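You operate a simulated robot arm through the tools that you are given. There is no shell and no other tool. Be economical: measure what you need, move in short steps, check, and stop when the job is done.

Carry out the task below with a simulated robot arm. There is one attempt and no reset: what you move stays moved.

TASK
Try the green gauge in both bushings on the plate; fit the one that takes it into the hub hole.
Fine: stand the gauge back in its rack.

Only the result counts: the job must be done as asked and must still hold three seconds after the hand-in. Knocking over, shifting, dropping, spilling or breaking anything else fails it.

THE ROBOT
A 7-joint arm with a two-finger parallel gripper, fixed in place. Base frame: the origin is at the foot of the arm, x ahead of it, y to its left, z up. Readings come in m, rad, newtons and seconds.
Its first joint turns from -1.152 to 1.152 rad. Payload 2.4 kg.
The TCP is the grasp point between the finger pads, 0.03 m short of the fingertips. In the tool frame z runs along the fingers and y along their closing line. The gripper opens to 0.094 m. The fingers are 0.028 m wide and 0.01 m thick; the gripper's body (0.05 by 0.096 m) begins 0.055 m behind the TCP.
Orientation is that of the tool frame in the base frame, as [roll, pitch, yaw] about the fixed x, y, z axes, in that order (R = Rz(yaw) Ry(pitch) Rx(roll)). With the fingers straight down and closing along the base's y, the tool's x points along the base's -x, its y along +y and its z along -z.

THE INTERFACE
- The arm moves only by the tool move_arm. Its argument "deltas" is a list that holds one entry, the list of rows, each a list of 7 numbers: the shift along the tool's x, y, z in mm, then the turn, a rotation vector about the tool's x, y, z in rad, then the opening, from 0 (shut) to 1 (fully open). In form: [[[x, y, z, rx, ry, rz, claw], ...]]. A call has 1 to 20 rows; each row is the pose to reach, as a shift and turn from the pose commanded when the call began, along the tool's axes at that moment. Each row takes 0.2 s and may step no farther than 0.05 m and 0.15 rad from the row before; otherwise, or with a gripper value out of range, the whole call is refused. Where a pose cannot be reached the arm comes as near as it can. A force on the tool above 40 N (or 10 N above the force at the start of the call, whichever is more), or a blocked arm, ends the call early, and 0.2 s more pass. The fingers move at their own pace (about 0.153 m/s each) and stop on an object; they squeeze with about 24 N. The grip force told is the motor's: it shows also when the fingers shut on nothing. Time passes only in rows, and 0.2 s behind the last, so rows that repeat a pose let the fingers close. It gives the time, the measured TCP pose, the force on the tool (base axes), the opening and the grip force at its end, in the units of the frame above (readings bear some noise).
- Cameras (640 x 400 px; columns grow to the right, rows downward): "scene" is fixed at [0.02, 0.4608, 1.4436]; the picture's right is [-0.89, -0.46, 0.00], its down [-0.27, 0.52, -0.81] and it looks along [0.37, -0.72, -0.58] (base axes); focal length 316 px, centre (320, 200). "wrist" rides on the gripper at [-0.037, 0, -0.058] in the tool frame; the picture's right is [0.00, -1.00, 0.00], its down [0.97, 0.00, -0.24] and it looks along [0.24, 0.00, 0.97] (tool axes); focal length 218 px, centre (320, 200).
- camera(camera): a new picture of that camera. No time passes.
- probe_pixels(camera, pixels): for up to 12 pixels [column, row] of the newest picture of that camera ("zoom" is the newest enlarged one), the place [x, y, z] in the base frame of the surface seen there, good to about 0.003 m. No time passes.
- inspect(camera, box): a new picture of the part [left, top, right, bottom] of that camera's present view, enlarged. No time passes.
- job_done(): hands the job in; it is judged then, once.

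Work in short steps. Measure before you move; look again where a grasp or a placing could have gone wrong, and mend it. You have 80 turns and 46 pictures in all, those below and enlarged ones among them. Open the gripper and draw the arm clear of the work before you hand the job in, unless the task says otherwise; then end with one line.

The tools are called as a command line: name --argument value ..., lists and objects as JSON in quotes. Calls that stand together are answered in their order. move_arm: Moves the arm, as the interface text tells. Its arguments: {"type":"object","properties":{"deltas":{"type":"array","items":{"type":"array","items":{"type":"array","items":{"type":"number"}}}}},"required":["deltas"]} The other tools are called the same way: camera (camera) takes a picture; probe_pixels (camera, pixels) gives the place of the surface under pixels of a picture; inspect (camera, box) takes an enlarged picture of a part of a camera's view; job_done () hands the job in.

At the start:

```text
time: 0.0
eef_pos: [0.3369, -0.2364, 1.0521]
tcp_rot: [-3.141, -0.002, -3.141]
contact_force: [0.2, 0.3, 0.5]
finger_gap: 0.0939
gripper_force: 0.0
```

scene: 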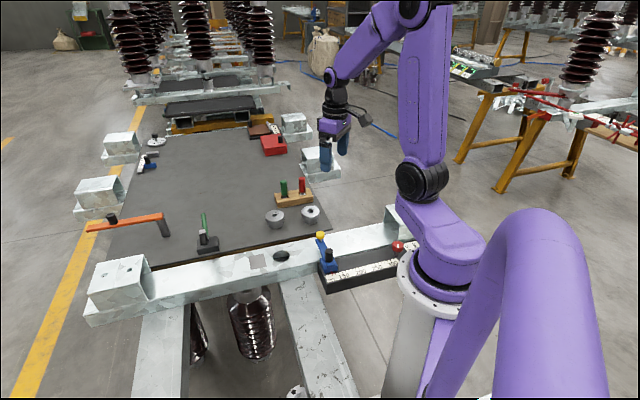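
wrist: 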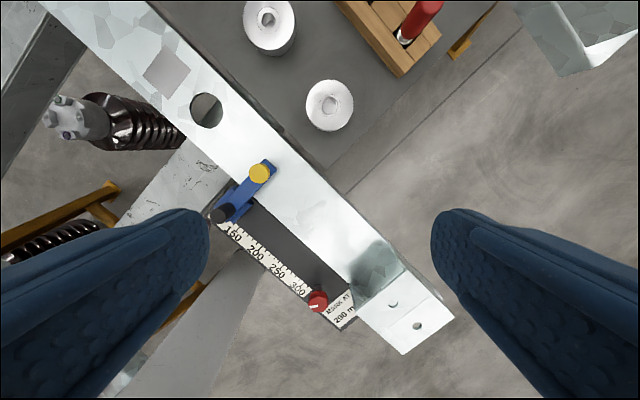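

The scene shows a rack with green and red gauges near (292,195), two grey bushings at (275,218) and (310,213), and a possible hub hole at (281,256). I'll take a closer look.

inspect --camera "scene" --box '[180, 160, 420, 310]'

camera --camera "wrist"

```text
2.67 times, centred on (300, 235) of scene
```

zoom: 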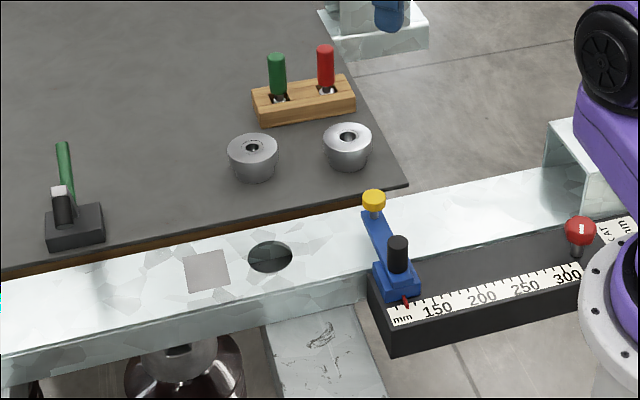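

```text
42 pictures are left
```

wrist: 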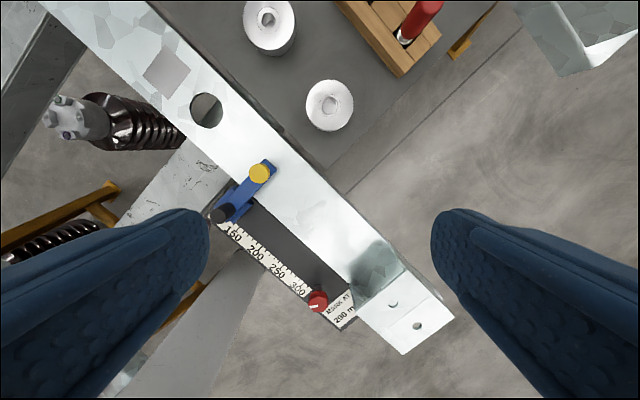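

I'll probe the key features in the zoom: gauges, rack, bushings, and the beam's hole.

probe_pixels --camera "zoom" --pixels '[[277, 56], [277, 80], [325, 48], [253, 90], [262, 122], [355, 108], [253, 140], [253, 147], [347, 130], [347, 137], [270, 242], [270, 257]]'

probe_pixels --camera "wrist" --pixels '[[206, 110], [190, 108], [222, 110], [206, 93], [206, 128], [268, 18], [330, 105], [312, 104], [350, 104], [330, 84], [330, 126], [420, 10]]'

```text
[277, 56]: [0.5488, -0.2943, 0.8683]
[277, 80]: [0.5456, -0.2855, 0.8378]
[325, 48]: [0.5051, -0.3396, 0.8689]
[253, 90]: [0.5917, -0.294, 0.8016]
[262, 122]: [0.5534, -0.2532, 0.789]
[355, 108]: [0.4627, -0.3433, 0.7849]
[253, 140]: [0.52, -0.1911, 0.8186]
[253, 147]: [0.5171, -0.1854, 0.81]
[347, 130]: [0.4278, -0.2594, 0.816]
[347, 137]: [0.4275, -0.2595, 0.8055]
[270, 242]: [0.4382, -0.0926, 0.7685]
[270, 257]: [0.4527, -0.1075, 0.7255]
```

```text
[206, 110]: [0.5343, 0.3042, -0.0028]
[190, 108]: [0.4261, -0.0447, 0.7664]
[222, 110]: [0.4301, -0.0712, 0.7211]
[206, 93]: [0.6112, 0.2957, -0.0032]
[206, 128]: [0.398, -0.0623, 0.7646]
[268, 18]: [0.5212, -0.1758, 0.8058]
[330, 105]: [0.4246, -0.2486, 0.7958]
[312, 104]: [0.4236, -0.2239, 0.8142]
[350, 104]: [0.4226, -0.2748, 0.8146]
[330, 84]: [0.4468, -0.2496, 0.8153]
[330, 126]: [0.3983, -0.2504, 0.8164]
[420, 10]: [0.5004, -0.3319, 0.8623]
```

Bushing A is at about (0.52,-0.18), B at (0.425,-0.25), both with tops near 0.815. The green gauge is at (0.548,-0.29) and the beam hole near (0.43,-0.07, 0.766). I'll move over the bushings and rack for a closer wrist view.

move_arm --deltas '[[[-40, 0, 0, 0, 0, 0, 1], [-80, -5, 0, 0, 0, 0, 1], [-120, -10, 0, 0, 0, 0, 1], [-160, -15, 0, 0, 0, 0, 1], [-160, -15, 0, 0, 0, 0, 1]]]'

camera --camera "wrist"

```text
time: 1.2
eef_pos: [0.5009, -0.25, 1.0513]
tcp_rot: [-3.141, 0.001, 3.14]
contact_force: [-0.5, 0.4, 0.3]
finger_gap: 0.094
gripper_force: 0.0
```

```text
41 pictures are left
```

wrist: 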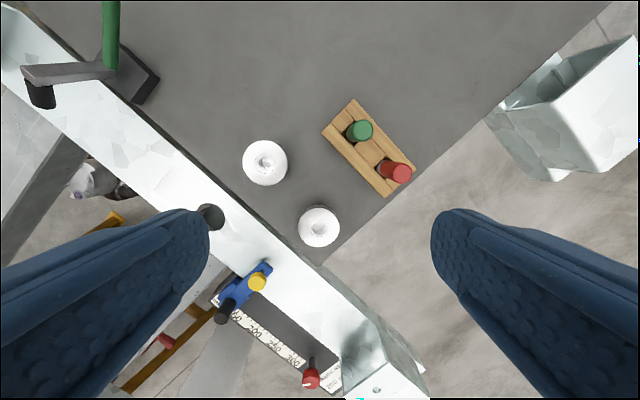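

Both bushings and the rack are in view; I'll enlarge around (330,180) and probe.

inspect --camera "wrist" --box '[234, 90, 426, 250]'

```text
2.50 times, centred on (330, 170) of wrist
```

zoom: 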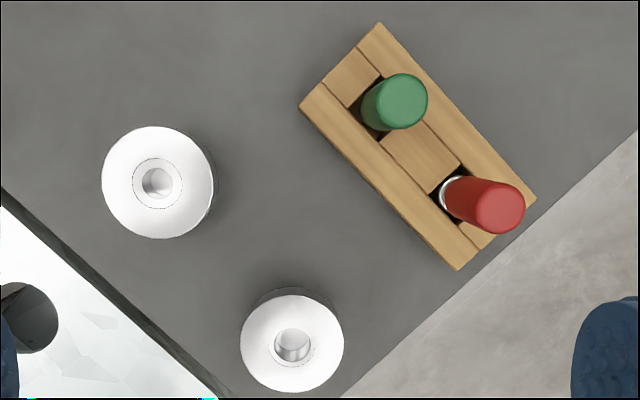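

probe_pixels --camera "zoom" --pixels '[[106, 182], [210, 182], [158, 130], [158, 234], [142, 182], [174, 182], [400, 95], [300, 104], [378, 24], [535, 200], [458, 268], [420, 150]]'

probe_pixels --camera "zoom" --pixels '[[245, 342], [340, 342], [292, 298], [292, 388], [276, 346], [308, 346], [364, 120], [370, 85], [498, 205], [250, 120], [158, 182], [292, 340]]'

```text
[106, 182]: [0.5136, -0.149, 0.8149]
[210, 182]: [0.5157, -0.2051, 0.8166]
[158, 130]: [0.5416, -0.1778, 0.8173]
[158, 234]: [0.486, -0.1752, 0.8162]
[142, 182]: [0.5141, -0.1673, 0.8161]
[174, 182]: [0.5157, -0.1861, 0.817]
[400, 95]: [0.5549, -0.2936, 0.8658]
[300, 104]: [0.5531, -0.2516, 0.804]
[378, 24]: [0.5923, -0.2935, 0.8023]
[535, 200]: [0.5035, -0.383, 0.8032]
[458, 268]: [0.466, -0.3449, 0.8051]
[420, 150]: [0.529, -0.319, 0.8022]
```

```text
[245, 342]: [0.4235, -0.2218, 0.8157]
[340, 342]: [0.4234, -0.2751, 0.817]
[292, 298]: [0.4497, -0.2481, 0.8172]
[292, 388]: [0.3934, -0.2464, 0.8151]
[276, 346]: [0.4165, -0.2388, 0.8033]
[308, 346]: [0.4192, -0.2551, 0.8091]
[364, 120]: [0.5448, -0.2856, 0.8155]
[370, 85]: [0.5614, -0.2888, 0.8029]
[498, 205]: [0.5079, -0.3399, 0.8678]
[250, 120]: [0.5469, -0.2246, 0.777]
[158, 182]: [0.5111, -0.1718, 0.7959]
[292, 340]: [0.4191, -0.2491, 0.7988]
```

The plate is at z≈0.777, the bushings are ~57 mm wide and 39 mm tall, and the rack's long axis lies at 45°. I'll turn the tool so the fingers close across the rack's short axis, and move above the green gauge.

move_arm --deltas '[[[-10, -8, 20, 0, 0, -0.131, 1], [-20, -16, 40, 0, 0, -0.262, 1], [-30, -24, 60, 0, 0, -0.393, 1], [-40, -32, 80, 0, 0, -0.524, 1], [-47, -38, 100, 0, 0, -0.655, 1], [-52, -42, 120, 0, 0, -0.785, 1], [-52, -42, 120, 0, 0, -0.785, 1]]]'

camera --camera "wrist"

```text
time: 2.8
eef_pos: [0.5492, -0.2931, 0.9297]
tcp_rot: [-3.141, -0.001, -2.354]
contact_force: [-0.5, -0.2, -0.4]
finger_gap: 0.0943
gripper_force: 0.1
```

```text
39 pictures are left
```

wrist: 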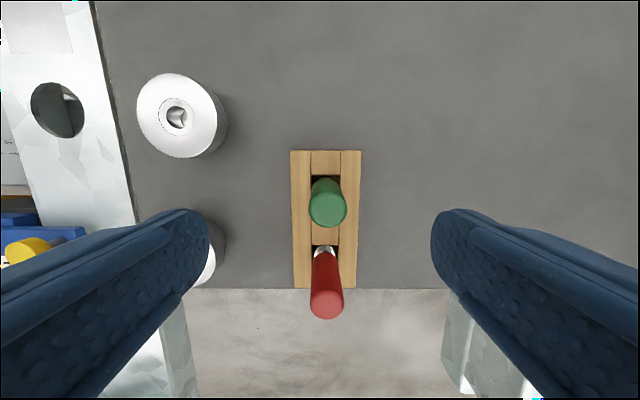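

The gauge is at (327,203), well aligned. I'll zoom in and probe the gauge top, plus bushing A and the hole.

inspect --camera "wrist" --box '[240, 140, 416, 250]'

probe_pixels --camera "wrist" --pixels '[[310, 205], [345, 205], [327, 190], [327, 223], [292, 170], [360, 170], [175, 75], [176, 150], [138, 112], [218, 115], [32, 110], [84, 110]]'

```text
3.64 times, centred on (328, 195) of wrist
```

zoom: 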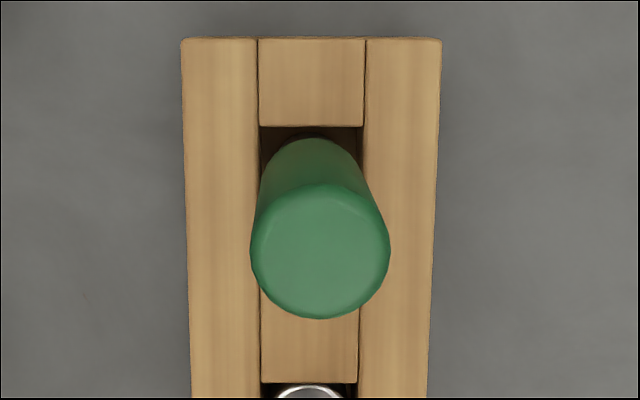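

```text
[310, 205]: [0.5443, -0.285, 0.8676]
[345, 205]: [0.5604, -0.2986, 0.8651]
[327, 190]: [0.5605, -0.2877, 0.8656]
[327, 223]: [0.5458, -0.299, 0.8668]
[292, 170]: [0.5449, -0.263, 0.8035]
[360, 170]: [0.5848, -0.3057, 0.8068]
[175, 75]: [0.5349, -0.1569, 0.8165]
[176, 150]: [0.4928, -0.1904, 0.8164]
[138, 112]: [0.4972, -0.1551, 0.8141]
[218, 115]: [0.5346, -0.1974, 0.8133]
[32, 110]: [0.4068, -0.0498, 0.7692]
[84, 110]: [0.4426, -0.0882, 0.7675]
```

The gauge top centre is ≈(0.553,-0.2925,0.867), so the TCP needs about -2 mm in x and -4 mm in y (tool frame). I'll descend to TCP z≈0.842 with the gripper open and then close.

move_arm --deltas '[[[-2, -4, 30, 0, 0, 0, 1], [-2, -4, 60, 0, 0, 0, 0.6], [-2, -4, 88, 0, 0, 0, 0.6], [-2, -4, 88, 0, 0, 0, 0.6]]]'

camera --camera "wrist"

```text
time: 3.8
eef_pos: [0.5541, -0.2947, 0.8455]
tcp_rot: [3.14, 0.0, -2.356]
contact_force: [0.3, -1.1, -0.1]
finger_gap: 0.056
gripper_force: 0.0
```

```text
37 pictures are left
```

wrist: 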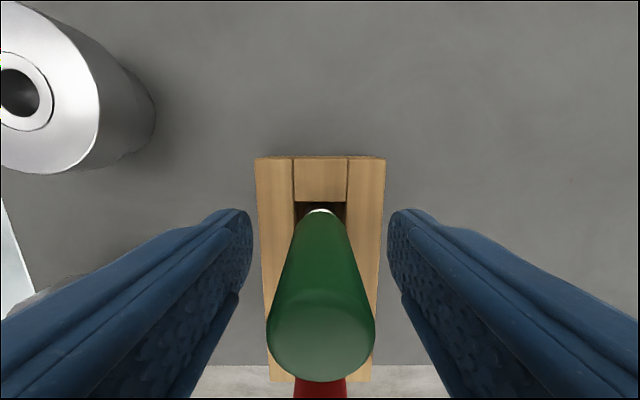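

The gauge (top at (320,335)) is centred between the fingers, so I'll close on it.

move_arm --deltas '[[[0, 0, 0, 0, 0, 0, 0.1], [0, 0, 0, 0, 0, 0, 0], [0, 0, 0, 0, 0, 0, 0]]]'

```text
time: 4.6
eef_pos: [0.5536, -0.2943, 0.8461]
tcp_rot: [-3.14, -0.001, -2.357]
contact_force: [0.6, 0.4, 0.1]
finger_gap: 0.0222
gripper_force: 23.8
```

It's gripped with a 22 mm gap. I'll lift straight up 100 mm and look at the pin.

move_arm --deltas '[[[0, 0, -15, 0, 0, 0, 0], [0, 0, -40, 0, 0, 0, 0], [0, 0, -70, 0, 0, 0, 0], [0, 0, -100, 0, 0, 0, 0], [0, 0, -100, 0, 0, 0, 0]]]'

inspect --camera "scene" --box '[240, 130, 340, 230]'

camera --camera "wrist"

```text
time: 5.8
eef_pos: [0.5537, -0.2948, 0.9452]
tcp_rot: [-3.141, 0.0, -2.355]
contact_force: [0.3, 0.0, -1.7]
finger_gap: 0.0222
gripper_force: 23.5
```

```text
4.00 times, centred on (290, 180) of scene
```

zoom: 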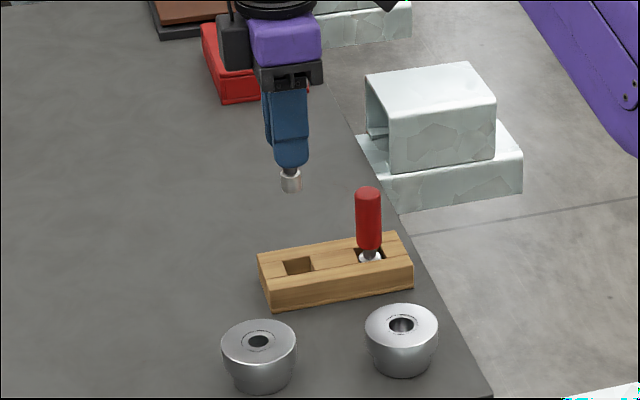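

```text
35 pictures are left
```

wrist: 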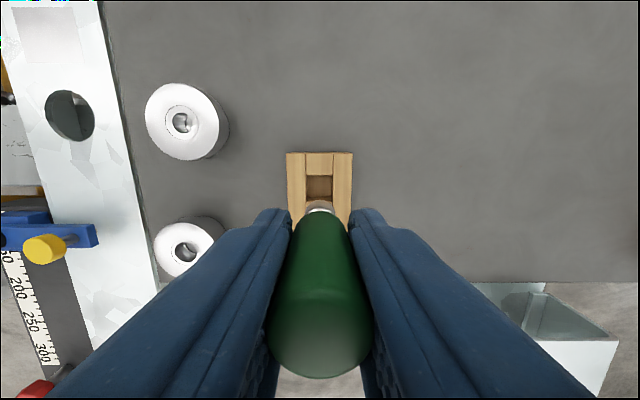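

The plug is a silver cylinder below a neck. I'll probe its tip and the bushing bores in the zoom.

probe_pixels --camera "zoom" --pixels '[[291, 190], [283, 184], [300, 184], [291, 176], [258, 334], [258, 348], [245, 340], [272, 340], [401, 315], [401, 332], [388, 325], [414, 325]]'

inspect --camera "wrist" --box '[130, 70, 290, 270]'

```text
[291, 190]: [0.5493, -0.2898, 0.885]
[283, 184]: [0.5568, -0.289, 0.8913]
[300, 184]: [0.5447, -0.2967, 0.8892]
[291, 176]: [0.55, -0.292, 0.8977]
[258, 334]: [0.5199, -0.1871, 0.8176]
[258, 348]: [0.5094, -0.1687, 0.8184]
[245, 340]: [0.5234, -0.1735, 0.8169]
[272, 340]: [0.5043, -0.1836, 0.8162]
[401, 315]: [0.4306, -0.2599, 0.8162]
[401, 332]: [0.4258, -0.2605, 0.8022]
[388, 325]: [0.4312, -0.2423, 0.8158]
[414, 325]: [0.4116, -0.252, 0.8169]
```

```text
2.00 times, centred on (210, 170) of wrist
```

zoom: 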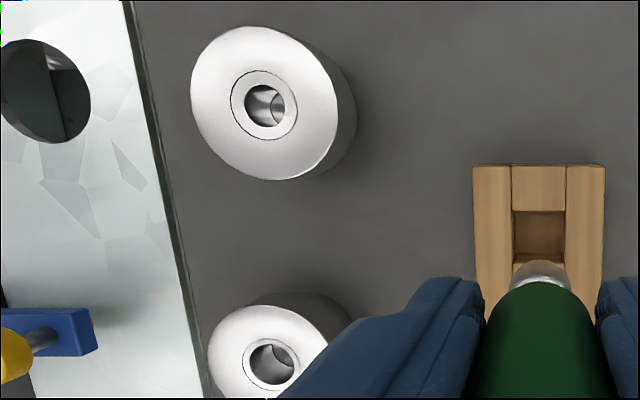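

The plug tip sits ≈61 mm below the TCP. Bushing A's bore looks around 17 mm and B's around 20 mm. I'll carry the gauge to just above A at (0.5143,-0.177), leaving the tip 15 mm above its top.

move_arm --deltas '[[[-18, 37, 0, 0, 0, 0, 0], [-37, 74, 0, 0, 0, 0, 0], [-55.4, 111.2, 0, 0, 0, 0, 0], [-55.4, 111.2, 25, 0, 0, 0, 0], [-55.4, 111.2, 50, 0, 0, 0, 0], [-55.4, 111.2, 50, 0, 0, 0, 0]]]'

inspect --camera "scene" --box '[240, 170, 310, 240]'

inspect --camera "wrist" --box '[240, 130, 400, 250]'

```text
time: 7.2
eef_pos: [0.5113, -0.1773, 0.896]
tcp_rot: [-3.141, -0.001, -2.357]
contact_force: [-1.0, 1.0, -0.8]
finger_gap: 0.022
gripper_force: 24.0
```

```text
5.71 times, centred on (275, 205) of scene
```

zoom: 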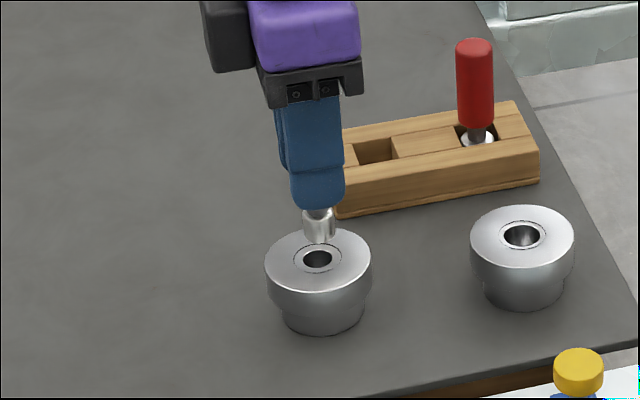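

```text
3.33 times, centred on (320, 190) of wrist
```

zoom: 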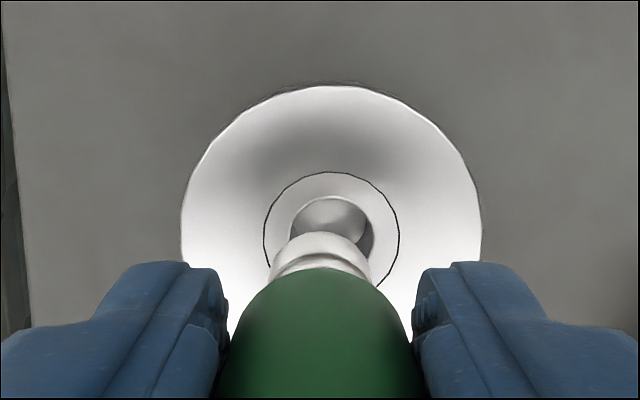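

In the wrist zoom the bore ring centre is ~2 mm off toward -x and -y (tool), which agrees with the pose reading. I'll correct that and lower until the tip is just above the bore.

move_arm --deltas '[[[-2.2, -2, 0, 0, 0, 0, 0], [-2.2, -2, 8, 0, 0, 0, 0], [-2.2, -2, 15, 0, 0, 0, 0], [-2.2, -2, 15, 0, 0, 0, 0]]]'

inspect --camera "wrist" --box '[260, 150, 380, 250]'

inspect --camera "scene" --box '[255, 190, 295, 230]'

```text
time: 8.2
eef_pos: [0.5169, -0.1753, 0.8799]
tcp_rot: [-3.14, -0.001, -2.358]
contact_force: [0.1, -0.6, -1.4]
finger_gap: 0.0223
gripper_force: 24.2
```

```text
4.00 times, centred on (320, 200) of wrist
```

zoom: 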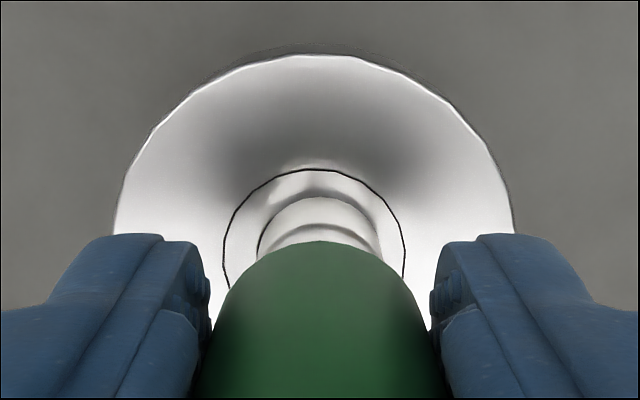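

```text
10.00 times, centred on (275, 210) of scene
```

zoom: 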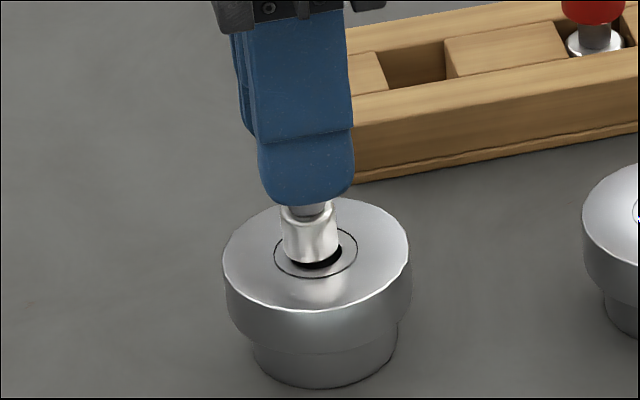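

Now the ring sits slightly toward +x and +y (tool). I'll correct by (+1.5, +0.8) mm and lower gently a few millimetres, watching the force.

move_arm --deltas '[[[1.5, 0.8, 0, 0, 0, 0, 0], [1.5, 0.8, 0, 0, 0, 0, 0], [1.5, 0.8, 2, 0, 0, 0, 0], [1.5, 0.8, 4, 0, 0, 0, 0], [1.5, 0.8, 4, 0, 0, 0, 0]]]'

inspect --camera "scene" --box '[255, 190, 295, 230]'

```text
time: 9.4
eef_pos: [0.5152, -0.1771, 0.8766]
tcp_rot: [-3.138, 0.001, -2.355]
contact_force: [-3.7, 2.2, 22.7]
finger_gap: 0.0223
gripper_force: 23.8
```

```text
10.00 times, centred on (275, 210) of scene
```

zoom: 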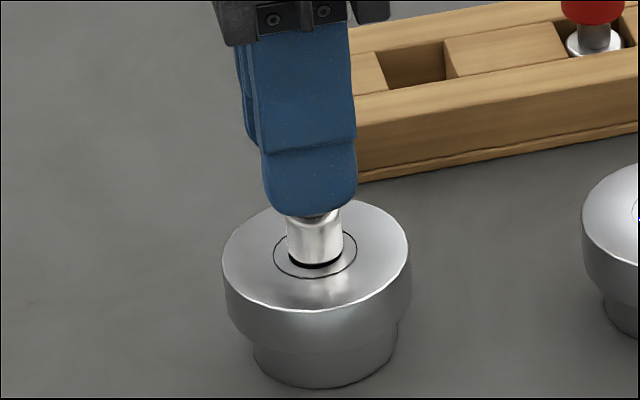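

Contact of 23 N came with the tip on the rim, and a dark crescent shows in front of the plug. I'll lift 4 mm and check the alignment with both cameras.

move_arm --deltas '[[[0, 0, -4, 0, 0, 0, 0], [0, 0, -4, 0, 0, 0, 0]]]'

inspect --camera "wrist" --box '[260, 150, 380, 250]'

inspect --camera "scene" --box '[262, 200, 288, 226]'

```text
time: 10.0
eef_pos: [0.5155, -0.1775, 0.8772]
tcp_rot: [3.14, -0.001, -2.357]
contact_force: [-0.1, 0.0, -0.8]
finger_gap: 0.0222
gripper_force: 24.2
```

```text
4.00 times, centred on (320, 200) of wrist
```

zoom: 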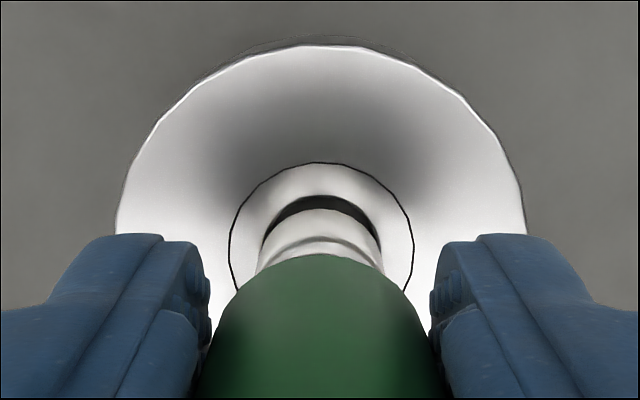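

```text
15.38 times, centred on (275, 213) of scene
```

zoom: 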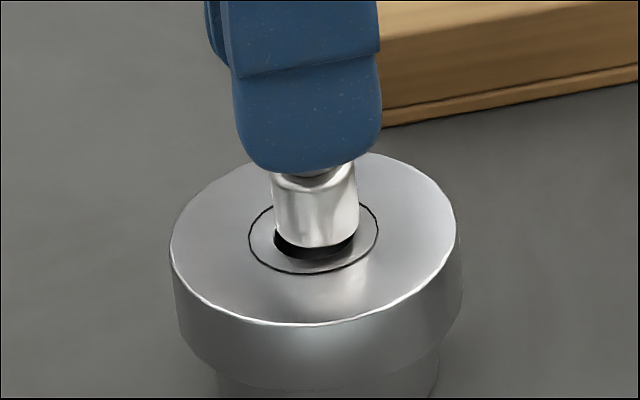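

A's bore is slightly narrower than the plug (80 px vs 85 px), and with alignment good it refused the plug at 23 N. A does not take it. I'll lift and move over bushing B at (0.4218,-0.2485).

move_arm --deltas '[[[0, 0, -25, 0, 0, 0, 0], [38, 5, -25, 0, 0, 0, 0], [77, 10, -25, 0, 0, 0, 0], [116.4, 16, -25, 0, 0, 0, 0], [116.4, 16, -15, 0, 0, 0, 0], [116.4, 16, -8, 0, 0, 0, 0], [116.4, 16, -8, 0, 0, 0, 0]]]'

inspect --camera "wrist" --box '[260, 150, 380, 250]'

inspect --camera "scene" --box '[290, 190, 330, 230]'

```text
time: 11.6
eef_pos: [0.4215, -0.2463, 0.887]
tcp_rot: [3.14, 0.0, -2.357]
contact_force: [0.5, -1.2, -0.5]
finger_gap: 0.0221
gripper_force: 23.5
```

```text
4.00 times, centred on (320, 200) of wrist
```

zoom: 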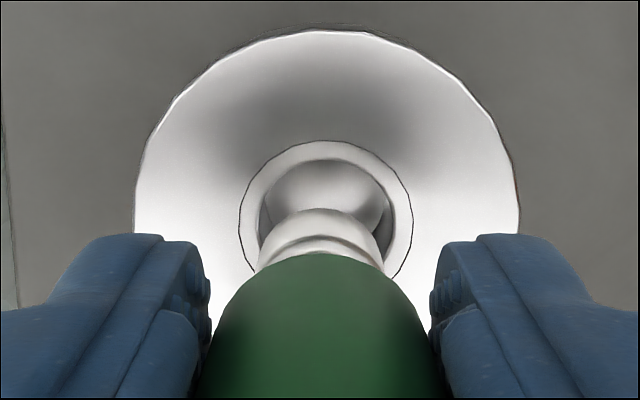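

```text
10.00 times, centred on (310, 210) of scene
```

zoom: 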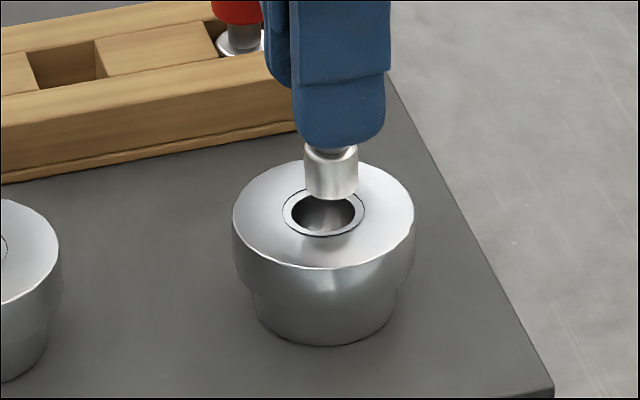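

Bore B is visibly wider, and its ring centre is ~1 mm toward -x and -y (tool). I'll correct that and insert about 14 mm.

move_arm --deltas '[[[-1.2, -1, 0, 0, 0, 0, 0], [-1.2, -1, 6, 0, 0, 0, 0], [-1.2, -1, 10, 0, 0, 0, 0], [-1.2, -1, 13, 0, 0, 0, 0], [-1.2, -1, 15, 0, 0, 0, 0], [-1.2, -1, 15, 0, 0, 0, 0]]]'

inspect --camera "scene" --box '[290, 190, 330, 230]'

```text
time: 13.0
eef_pos: [0.4248, -0.2469, 0.8728]
tcp_rot: [3.141, -0.001, -2.356]
contact_force: [0.2, 0.6, -1.4]
finger_gap: 0.0223
gripper_force: 24.5
```

```text
10.00 times, centred on (310, 210) of scene
```

zoom: 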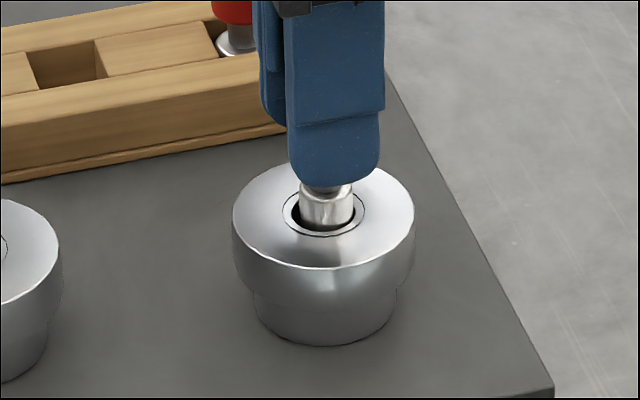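

The tip is 4 mm into B with no resistance. The plug is a touch to the right in the bore (299–353 within 291–355), so I'll nudge it and go 9 mm deeper.

move_arm --deltas '[[[-0.6, -0.6, 3, 0, 0, 0, 0], [-0.6, -0.6, 6, 0, 0, 0, 0], [-0.6, -0.6, 9, 0, 0, 0, 0], [-0.6, -0.6, 9, 0, 0, 0, 0]]]'

inspect --camera "scene" --box '[290, 190, 330, 230]'

```text
time: 14.0
eef_pos: [0.4231, -0.2468, 0.8634]
tcp_rot: [3.141, 0.0, -2.357]
contact_force: [0.5, -1.4, -0.4]
finger_gap: 0.0221
gripper_force: 23.9
```

```text
10.00 times, centred on (310, 210) of scene
```

zoom: 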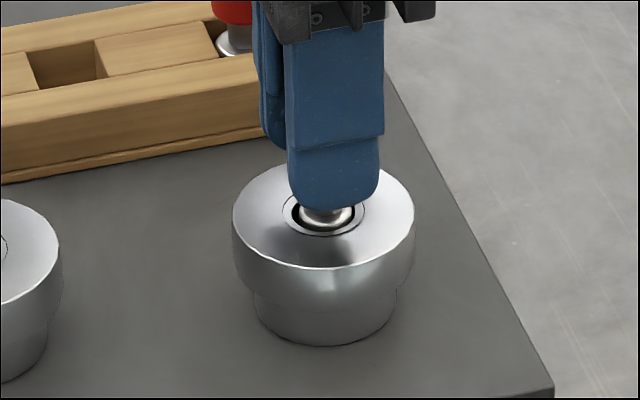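

B takes the gauge (13 mm in, no force). I'll lift it out and carry it back above the rack slot (TCP reference (0.5536,-0.2943)).

move_arm --deltas '[[[0, 0, -25, 0, 0, 0, 0], [0, 0, -55, 0, 0, 0, 0], [0, 0, -82, 0, 0, 0, 0], [-20, -42, -82, 0, 0, 0, 0], [-40, -84, -82, 0, 0, 0, 0], [-58.7, -125.9, -82, 0, 0, 0, 0], [-58.7, -125.9, -45, 0, 0, 0, 0], [-58.7, -125.9, -45, 0, 0, 0, 0]]]'

inspect --camera "wrist" --box '[240, 130, 400, 230]'

inspect --camera "scene" --box '[265, 160, 315, 210]'

```text
time: 15.8
eef_pos: [0.5561, -0.2984, 0.9076]
tcp_rot: [3.141, -0.001, -2.356]
contact_force: [0.0, 0.0, -1.9]
finger_gap: 0.0225
gripper_force: 24.3
```

```text
4.00 times, centred on (320, 180) of wrist
```

zoom: 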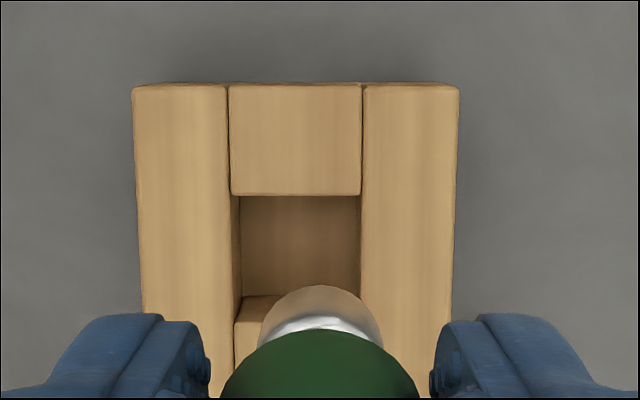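

```text
8.00 times, centred on (290, 185) of scene
```

zoom: 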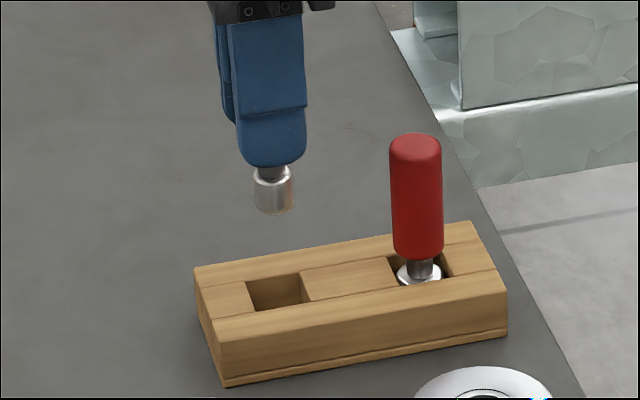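

The slot centre is ~4.6 mm to the left, matching the pose reading. I'll correct by (-1.1, +4.7) and lower until the tip is near the slot mouth.

move_arm --deltas '[[[-1.1, 4.7, 0, 0, 0, 0, 0], [-1.1, 4.7, 15, 0, 0, 0, 0], [-1.1, 4.7, 36, 0, 0, 0, 0], [-1.1, 4.7, 36, 0, 0, 0, 0]]]'

inspect --camera "wrist" --box '[240, 130, 400, 230]'

inspect --camera "scene" --box '[265, 160, 315, 210]'

```text
time: 16.8
eef_pos: [0.5534, -0.2927, 0.8718]
tcp_rot: [-3.141, 0.0, -2.357]
contact_force: [0.0, 0.0, -0.7]
finger_gap: 0.0223
gripper_force: 23.9
```

```text
4.00 times, centred on (320, 180) of wrist
```

zoom: 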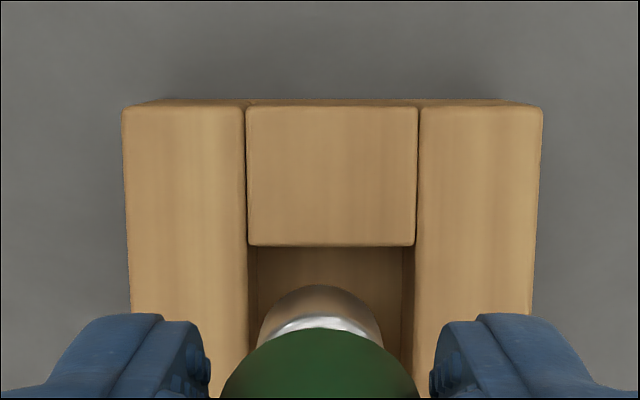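

```text
8.00 times, centred on (290, 185) of scene
```

zoom: 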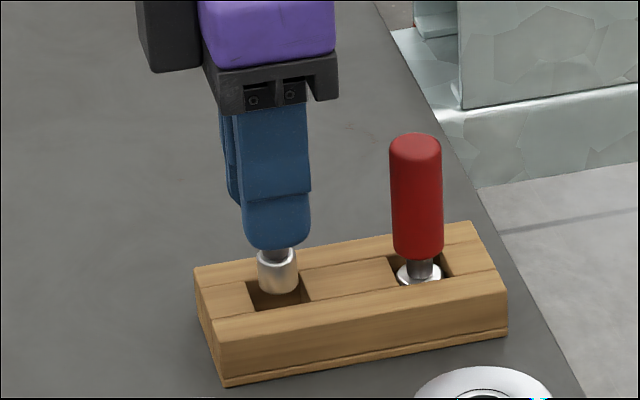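

Slot centre is now ~1.5 mm to the right. I'll correct by (0.8,-1.4) and lower into the slot.

move_arm --deltas '[[[0.8, -1.4, 0, 0, 0, 0, 0], [0.8, -1.4, 8, 0, 0, 0, 0], [0.8, -1.4, 16, 0, 0, 0, 0], [0.8, -1.4, 23, 0, 0, 0, 0], [0.8, -1.4, 25, 0, 0, 0, 0], [0.8, -1.4, 25, 0, 0, 0, 0]]]'

inspect --camera "scene" --box '[265, 160, 315, 210]'

```text
time: 18.2
eef_pos: [0.5537, -0.293, 0.8455]
tcp_rot: [-3.14, 0.001, -2.355]
contact_force: [-0.3, 0.1, -1.7]
finger_gap: 0.0221
gripper_force: 23.8
```

```text
8.00 times, centred on (290, 185) of scene
```

zoom: 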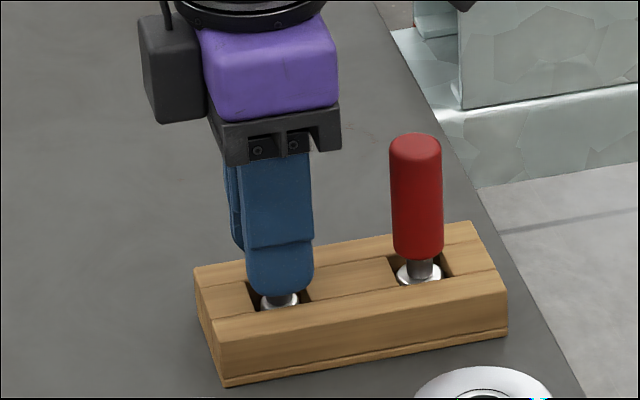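

The gauge is in the slot at its original height with no contact force yet. I'll ease down 1.5 mm to seat it.

move_arm --deltas '[[[0, 0, 1, 0, 0, 0, 0], [0, 0, 1.5, 0, 0, 0, 0], [0, 0, 1.5, 0, 0, 0, 0]]]'

```text
time: 19.0
eef_pos: [0.553, -0.2938, 0.8455]
tcp_rot: [-3.139, 0.0, -2.355]
contact_force: [-1.7, 0.5, 9.1]
finger_gap: 0.0224
gripper_force: 24.3
```

It is seated (9 N upward). I'll open to about 56 mm and lift clear.

move_arm --deltas '[[[0, 0, -0.5, 0, 0, 0, 0.1], [0, 0, -0.5, 0, 0, 0, 0.35], [0, 0, -0.5, 0, 0, 0, 0.6], [0, 0, -0.5, 0, 0, 0, 0.6], [0, 0, -40, 0, 0, 0, 0.6], [0, 0, -80, 0, 0, 0, 0.6], [0, 0, -110, 0, 0, 0, 1], [0, 0, -110, 0, 0, 0, 1]]]'

inspect --camera "scene" --box '[250, 160, 340, 270]'

camera --camera "wrist"

```text
time: 20.8
eef_pos: [0.5532, -0.2919, 0.9558]
tcp_rot: [3.14, 0.001, -2.357]
contact_force: [0.2, 0.0, 0.8]
finger_gap: 0.0938
gripper_force: 0.0
```

```text
3.64 times, centred on (295, 215) of scene
```

zoom: 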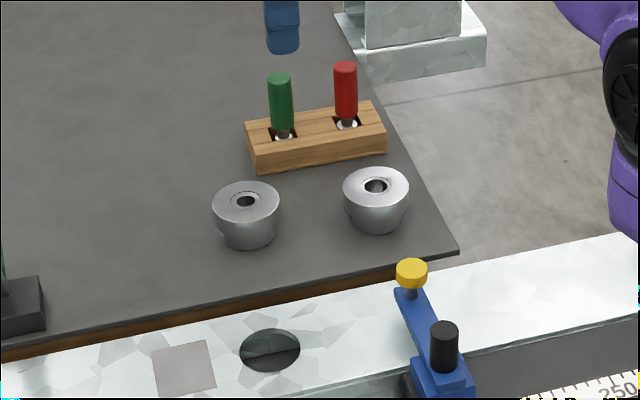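

```text
16 pictures are left
```

wrist: 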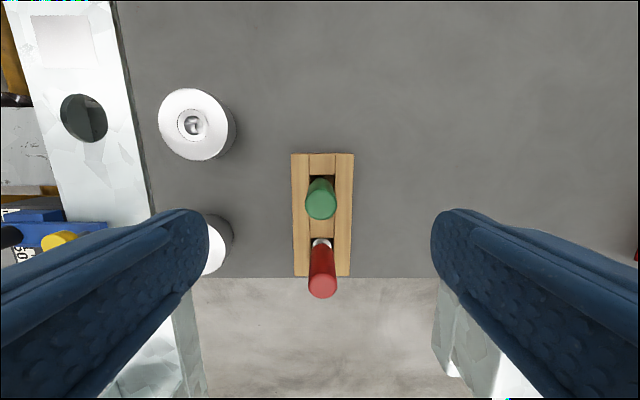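

The gauge stands in its rack. Now I'll measure the hole, plate edge and the clamp knob for the placement.

probe_pixels --camera "zoom" --pixels '[[236, 352], [304, 350], [270, 326], [270, 377], [412, 268], [445, 330], [412, 290], [300, 320], [330, 288], [376, 172], [376, 206], [376, 235]]'

probe_pixels --camera "wrist" --pixels '[[57, 118], [111, 118], [84, 89], [84, 147], [132, 118], [138, 118], [145, 118], [58, 240], [90, 236], [28, 118], [70, 235], [104, 226]]'

```text
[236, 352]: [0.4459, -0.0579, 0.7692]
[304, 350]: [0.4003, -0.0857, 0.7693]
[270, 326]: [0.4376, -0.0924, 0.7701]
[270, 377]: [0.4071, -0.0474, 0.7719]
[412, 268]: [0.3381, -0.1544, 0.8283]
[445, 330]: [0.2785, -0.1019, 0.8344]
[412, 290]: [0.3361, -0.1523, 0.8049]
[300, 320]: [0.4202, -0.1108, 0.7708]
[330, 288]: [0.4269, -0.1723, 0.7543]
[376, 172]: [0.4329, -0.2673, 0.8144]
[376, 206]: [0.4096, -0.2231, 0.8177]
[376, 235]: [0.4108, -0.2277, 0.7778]
```

```text
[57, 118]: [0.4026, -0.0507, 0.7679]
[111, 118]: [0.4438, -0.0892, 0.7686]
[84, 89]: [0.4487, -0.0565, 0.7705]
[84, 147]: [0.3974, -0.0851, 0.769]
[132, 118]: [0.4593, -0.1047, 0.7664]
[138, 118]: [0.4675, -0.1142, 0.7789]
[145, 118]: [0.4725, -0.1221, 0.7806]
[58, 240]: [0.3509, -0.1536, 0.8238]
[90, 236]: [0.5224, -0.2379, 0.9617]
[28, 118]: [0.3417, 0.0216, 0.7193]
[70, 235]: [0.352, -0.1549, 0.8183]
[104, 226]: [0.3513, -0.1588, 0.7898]
```

The hole centre is (0.423,-0.0706) with its rim at z≈0.769. The plate edge is ~56 mm away on the -y tool side and the knob is 115 mm away. I'll go above bushing B and check centring.

move_arm --deltas '[[[20, 41, 0, 0, 0, 0, 1], [41, 82, 0, 0, 0, 0, 1], [61.4, 123.8, 0, 0, 0, 0, 1], [61.4, 123.8, 25, 0, 0, 0, 1], [61.4, 123.8, 45, 0, 0, 0, 1], [61.4, 123.8, 45, 0, 0, 0, 1]]]'

camera --camera "wrist"

```text
time: 22.2
eef_pos: [0.422, -0.2497, 0.909]
tcp_rot: [-3.141, 0.0, -2.356]
contact_force: [0.4, -0.1, -0.8]
finger_gap: 0.094
gripper_force: 0.0
```

```text
15 pictures are left
```

wrist: 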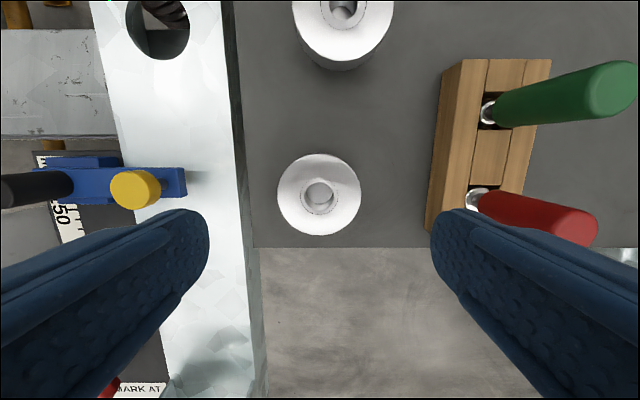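

Bore B appears at (319,196), about 2 mm toward -x of the TCP axis. I'll correct it and descend to TCP z≈0.830 with the fingers open around the flange.

move_arm --deltas '[[[-2.2, 0.4, 20, 0, 0, 0, 1], [-2.2, 0.4, 45, 0, 0, 0, 1], [-2.2, 0.4, 65, 0, 0, 0, 1], [-2.2, 0.4, 79, 0, 0, 0, 1], [-2.2, 0.4, 79, 0, 0, 0, 1]]]'

camera --camera "wrist"

```text
time: 23.4
eef_pos: [0.4221, -0.2468, 0.8303]
tcp_rot: [3.141, 0.0, -2.356]
contact_force: [0.0, -0.4, 0.1]
finger_gap: 0.0942
gripper_force: 0.1
```

```text
14 pictures are left
```

wrist: 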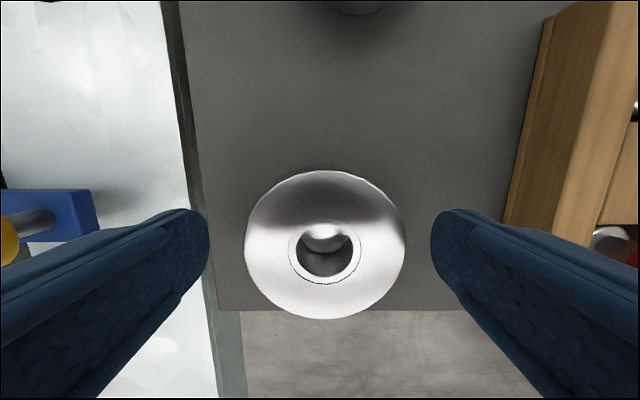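

The bushing is centred in x and ~1.6 mm to the right in y. I'll correct that and close on the flange.

move_arm --deltas '[[[0, -1.6, 0, 0, 0, 0, 0.8], [0, -1.6, 0, 0, 0, 0, 0.68], [0, -1.6, 0, 0, 0, 0, 0.5], [0, -1.6, 0, 0, 0, 0, 0.4], [0, -1.6, 0, 0, 0, 0, 0.4]]]'

```text
time: 24.6
eef_pos: [0.4234, -0.2481, 0.8304]
tcp_rot: [-3.141, -0.001, -2.357]
contact_force: [0.1, -0.6, -1.1]
finger_gap: 0.0593
gripper_force: 23.8
```

It's gripped (59 mm). I'll lift 65 mm and carry it over the hub hole.

move_arm --deltas '[[[0, 0, -10, 0, 0, 0, 0.4], [0, 0, -35, 0, 0, 0, 0.4], [0, 0, -65, 0, 0, 0, 0.4], [-31, 31, -65, 0, 0, 0, 0.4], [-63, 63, -65, 0, 0, 0, 0.4], [-94, 94, -65, 0, 0, 0, 0.4], [-125.4, 125.2, -65, 0, 0, 0, 0.4], [-125.4, 125.2, -65, 0, 0, 0, 0.4]]]'

inspect --camera "scene" --box '[240, 200, 330, 290]'

camera --camera "wrist"

```text
time: 26.4
eef_pos: [0.4247, -0.07, 0.8973]
tcp_rot: [-3.141, 0.002, -2.356]
contact_force: [0.2, 0.1, -2.3]
finger_gap: 0.059
gripper_force: 23.4
```

```text
4.44 times, centred on (285, 245) of scene
```

zoom: 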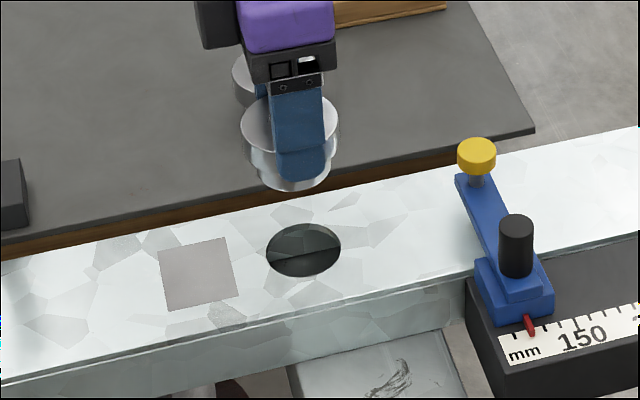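

```text
12 pictures are left
```

wrist: 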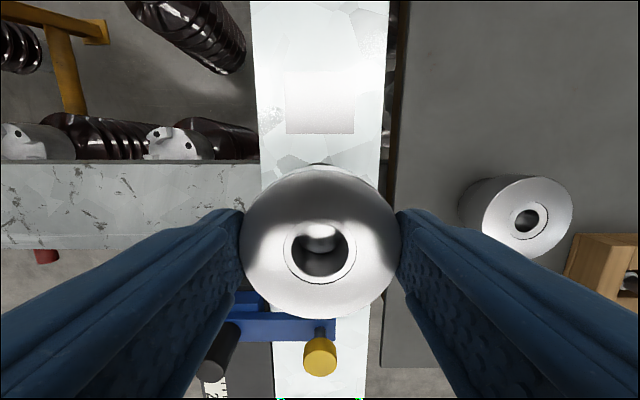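

The bushing is centred in the grip; its bottom is at ~0.844 and the hole rim at 0.769. I'll lower until the bottom is ~11 mm above the rim, with a small correction, then check.

move_arm --deltas '[[[1, 0.5, 20, 0, 0, 0, 0.4], [1, 0.5, 40, 0, 0, 0, 0.4], [1, 0.5, 55, 0, 0, 0, 0.4], [1, 0.5, 64, 0, 0, 0, 0.4], [1, 0.5, 64, 0, 0, 0, 0.4]]]'

inspect --camera "scene" --box '[260, 230, 305, 275]'

```text
time: 27.6
eef_pos: [0.4225, -0.072, 0.8312]
tcp_rot: [3.142, 0.0, -2.356]
contact_force: [-0.3, 0.4, -0.8]
finger_gap: 0.0591
gripper_force: 24.3
```

```text
8.89 times, centred on (282, 252) of scene
```

zoom: 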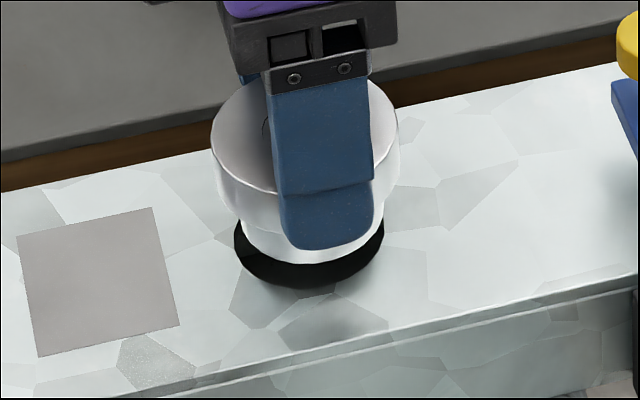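

The hole spans cols 235–384 (centre 309.5). The spigot projects to ~314 and slightly behind, so I need about (+0.4,+1.4) mm in base axes. I'll apply it, lower 5 mm and recheck.

move_arm --deltas '[[[-1.3, 0.7, 0, 0, 0, 0, 0.4], [-1.3, 0.7, 3, 0, 0, 0, 0.4], [-1.3, 0.7, 5, 0, 0, 0, 0.4], [-1.3, 0.7, 5, 0, 0, 0, 0.4], [-1.3, 0.7, 5, 0, 0, 0, 0.4]]]'

inspect --camera "scene" --box '[265, 240, 297, 264]'

```text
time: 28.8
eef_pos: [0.4239, -0.0698, 0.8268]
tcp_rot: [3.141, -0.001, -2.357]
contact_force: [0.0, -0.5, -1.7]
finger_gap: 0.0593
gripper_force: 24.0
```

```text
16.00 times, centred on (281, 252) of scene
```

zoom: 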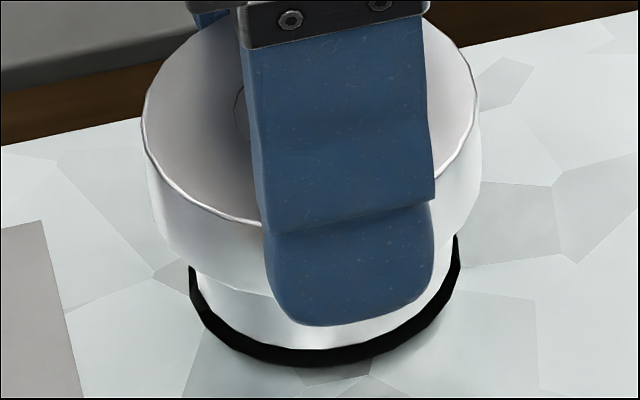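

Side-to-side is now centred (spigot ~194–455 in hole 188–460). I'll lower 4 mm gently and check the force.

move_arm --deltas '[[[0, 0, 2, 0, 0, 0, 0.4], [0, 0, 4, 0, 0, 0, 0.4], [0, 0, 5, 0, 0, 0, 0.4], [0, 0, 5, 0, 0, 0, 0.4]]]'

inspect --camera "scene" --box '[265, 240, 297, 264]'

```text
time: 29.8
eef_pos: [0.4237, -0.0691, 0.8232]
tcp_rot: [3.141, 0.0, -2.356]
contact_force: [-0.1, -0.5, -1.6]
finger_gap: 0.059
gripper_force: 24.1
```

```text
16.00 times, centred on (281, 252) of scene
```

zoom: 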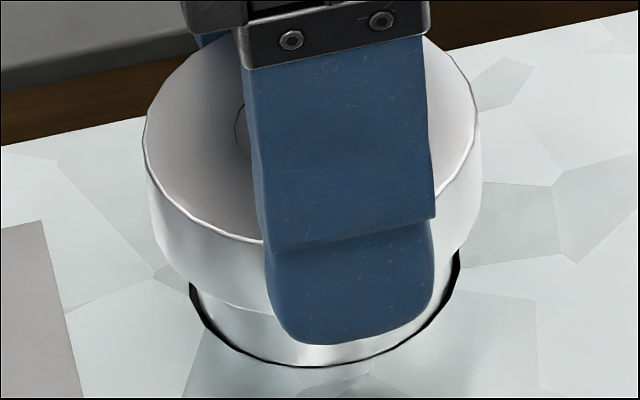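

The spigot's front edge is now nearly at the hole's front rim (366 vs 367), so it sits slightly forward. I'll shift it back ~0.7 mm and lower further with short steps.

move_arm --deltas '[[[0.5, -0.6, 0, 0, 0, 0, 0.4], [0.5, -0.6, 0, 0, 0, 0, 0.4], [0.5, -0.6, 1.5, 0, 0, 0, 0.4], [0.5, -0.6, 3, 0, 0, 0, 0.4], [0.5, -0.6, 4, 0, 0, 0, 0.4], [0.5, -0.6, 4, 0, 0, 0, 0.4]]]'

inspect --camera "scene" --box '[265, 240, 297, 264]'

```text
time: 31.2
eef_pos: [0.4247, -0.0711, 0.8173]
tcp_rot: [-3.141, 0.0, -2.356]
contact_force: [0.3, 0.0, -2.5]
finger_gap: 0.059
gripper_force: 24.1
```

```text
16.00 times, centred on (281, 252) of scene
```

zoom: 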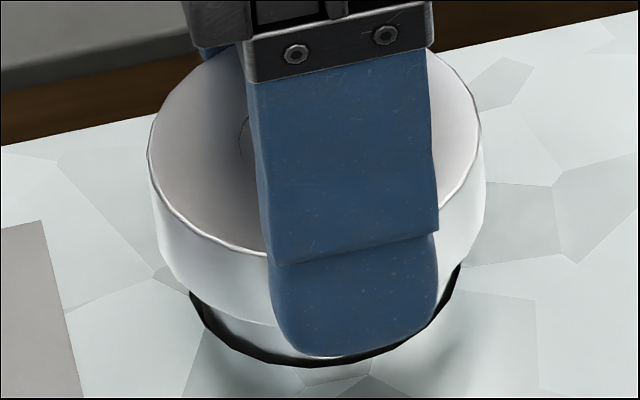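

No contact with the bottom ~5 mm below the rim, so the spigot is entering. I'll continue down in small steps.

move_arm --deltas '[[[0, 0, 2, 0, 0, 0, 0.4], [0, 0, 4, 0, 0, 0, 0.4], [0, 0, 6, 0, 0, 0, 0.4], [0, 0, 8, 0, 0, 0, 0.4], [0, 0, 10, 0, 0, 0, 0.4], [0, 0, 10, 0, 0, 0, 0.4]]]'

inspect --camera "scene" --box '[265, 240, 297, 264]'

```text
time: 32.6
eef_pos: [0.4233, -0.0695, 0.8074]
tcp_rot: [3.141, -0.002, -2.358]
contact_force: [-0.3, 0.4, -1.4]
finger_gap: 0.059
gripper_force: 24.0
```

```text
16.00 times, centred on (281, 252) of scene
```

zoom: 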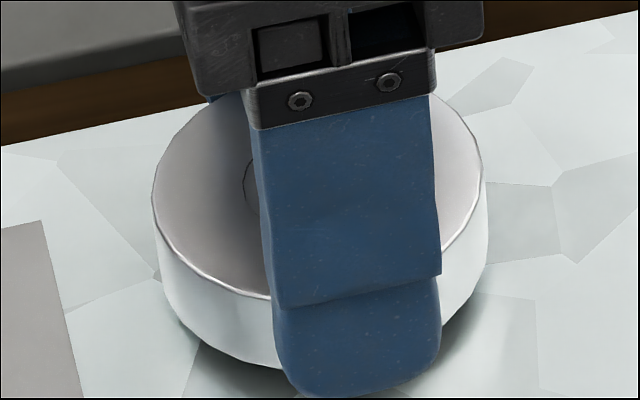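

The spigot is in the hole and the flange is nearly down. I'll lower another few millimetres until contact.

move_arm --deltas '[[[0, 0, 1.5, 0, 0, 0, 0.4], [0, 0, 3, 0, 0, 0, 0.4], [0, 0, 3, 0, 0, 0, 0.4]]]'

```text
time: 33.4
eef_pos: [0.4249, -0.0701, 0.8048]
tcp_rot: [-3.141, 0.001, -2.355]
contact_force: [0.0, -0.5, -2.4]
finger_gap: 0.0591
gripper_force: 24.2
```

Still no contact (weight only, -2.4 N). I'll lower another 2.5 mm.

move_arm --deltas '[[[0, 0, 1.2, 0, 0, 0, 0.4], [0, 0, 2.5, 0, 0, 0, 0.4], [0, 0, 2.5, 0, 0, 0, 0.4]]]'

```text
time: 34.2
eef_pos: [0.4238, -0.0699, 0.8032]
tcp_rot: [-3.141, 0.002, -2.357]
contact_force: [-1.6, 0.9, 6.7]
finger_gap: 0.0593
gripper_force: 24.3
```

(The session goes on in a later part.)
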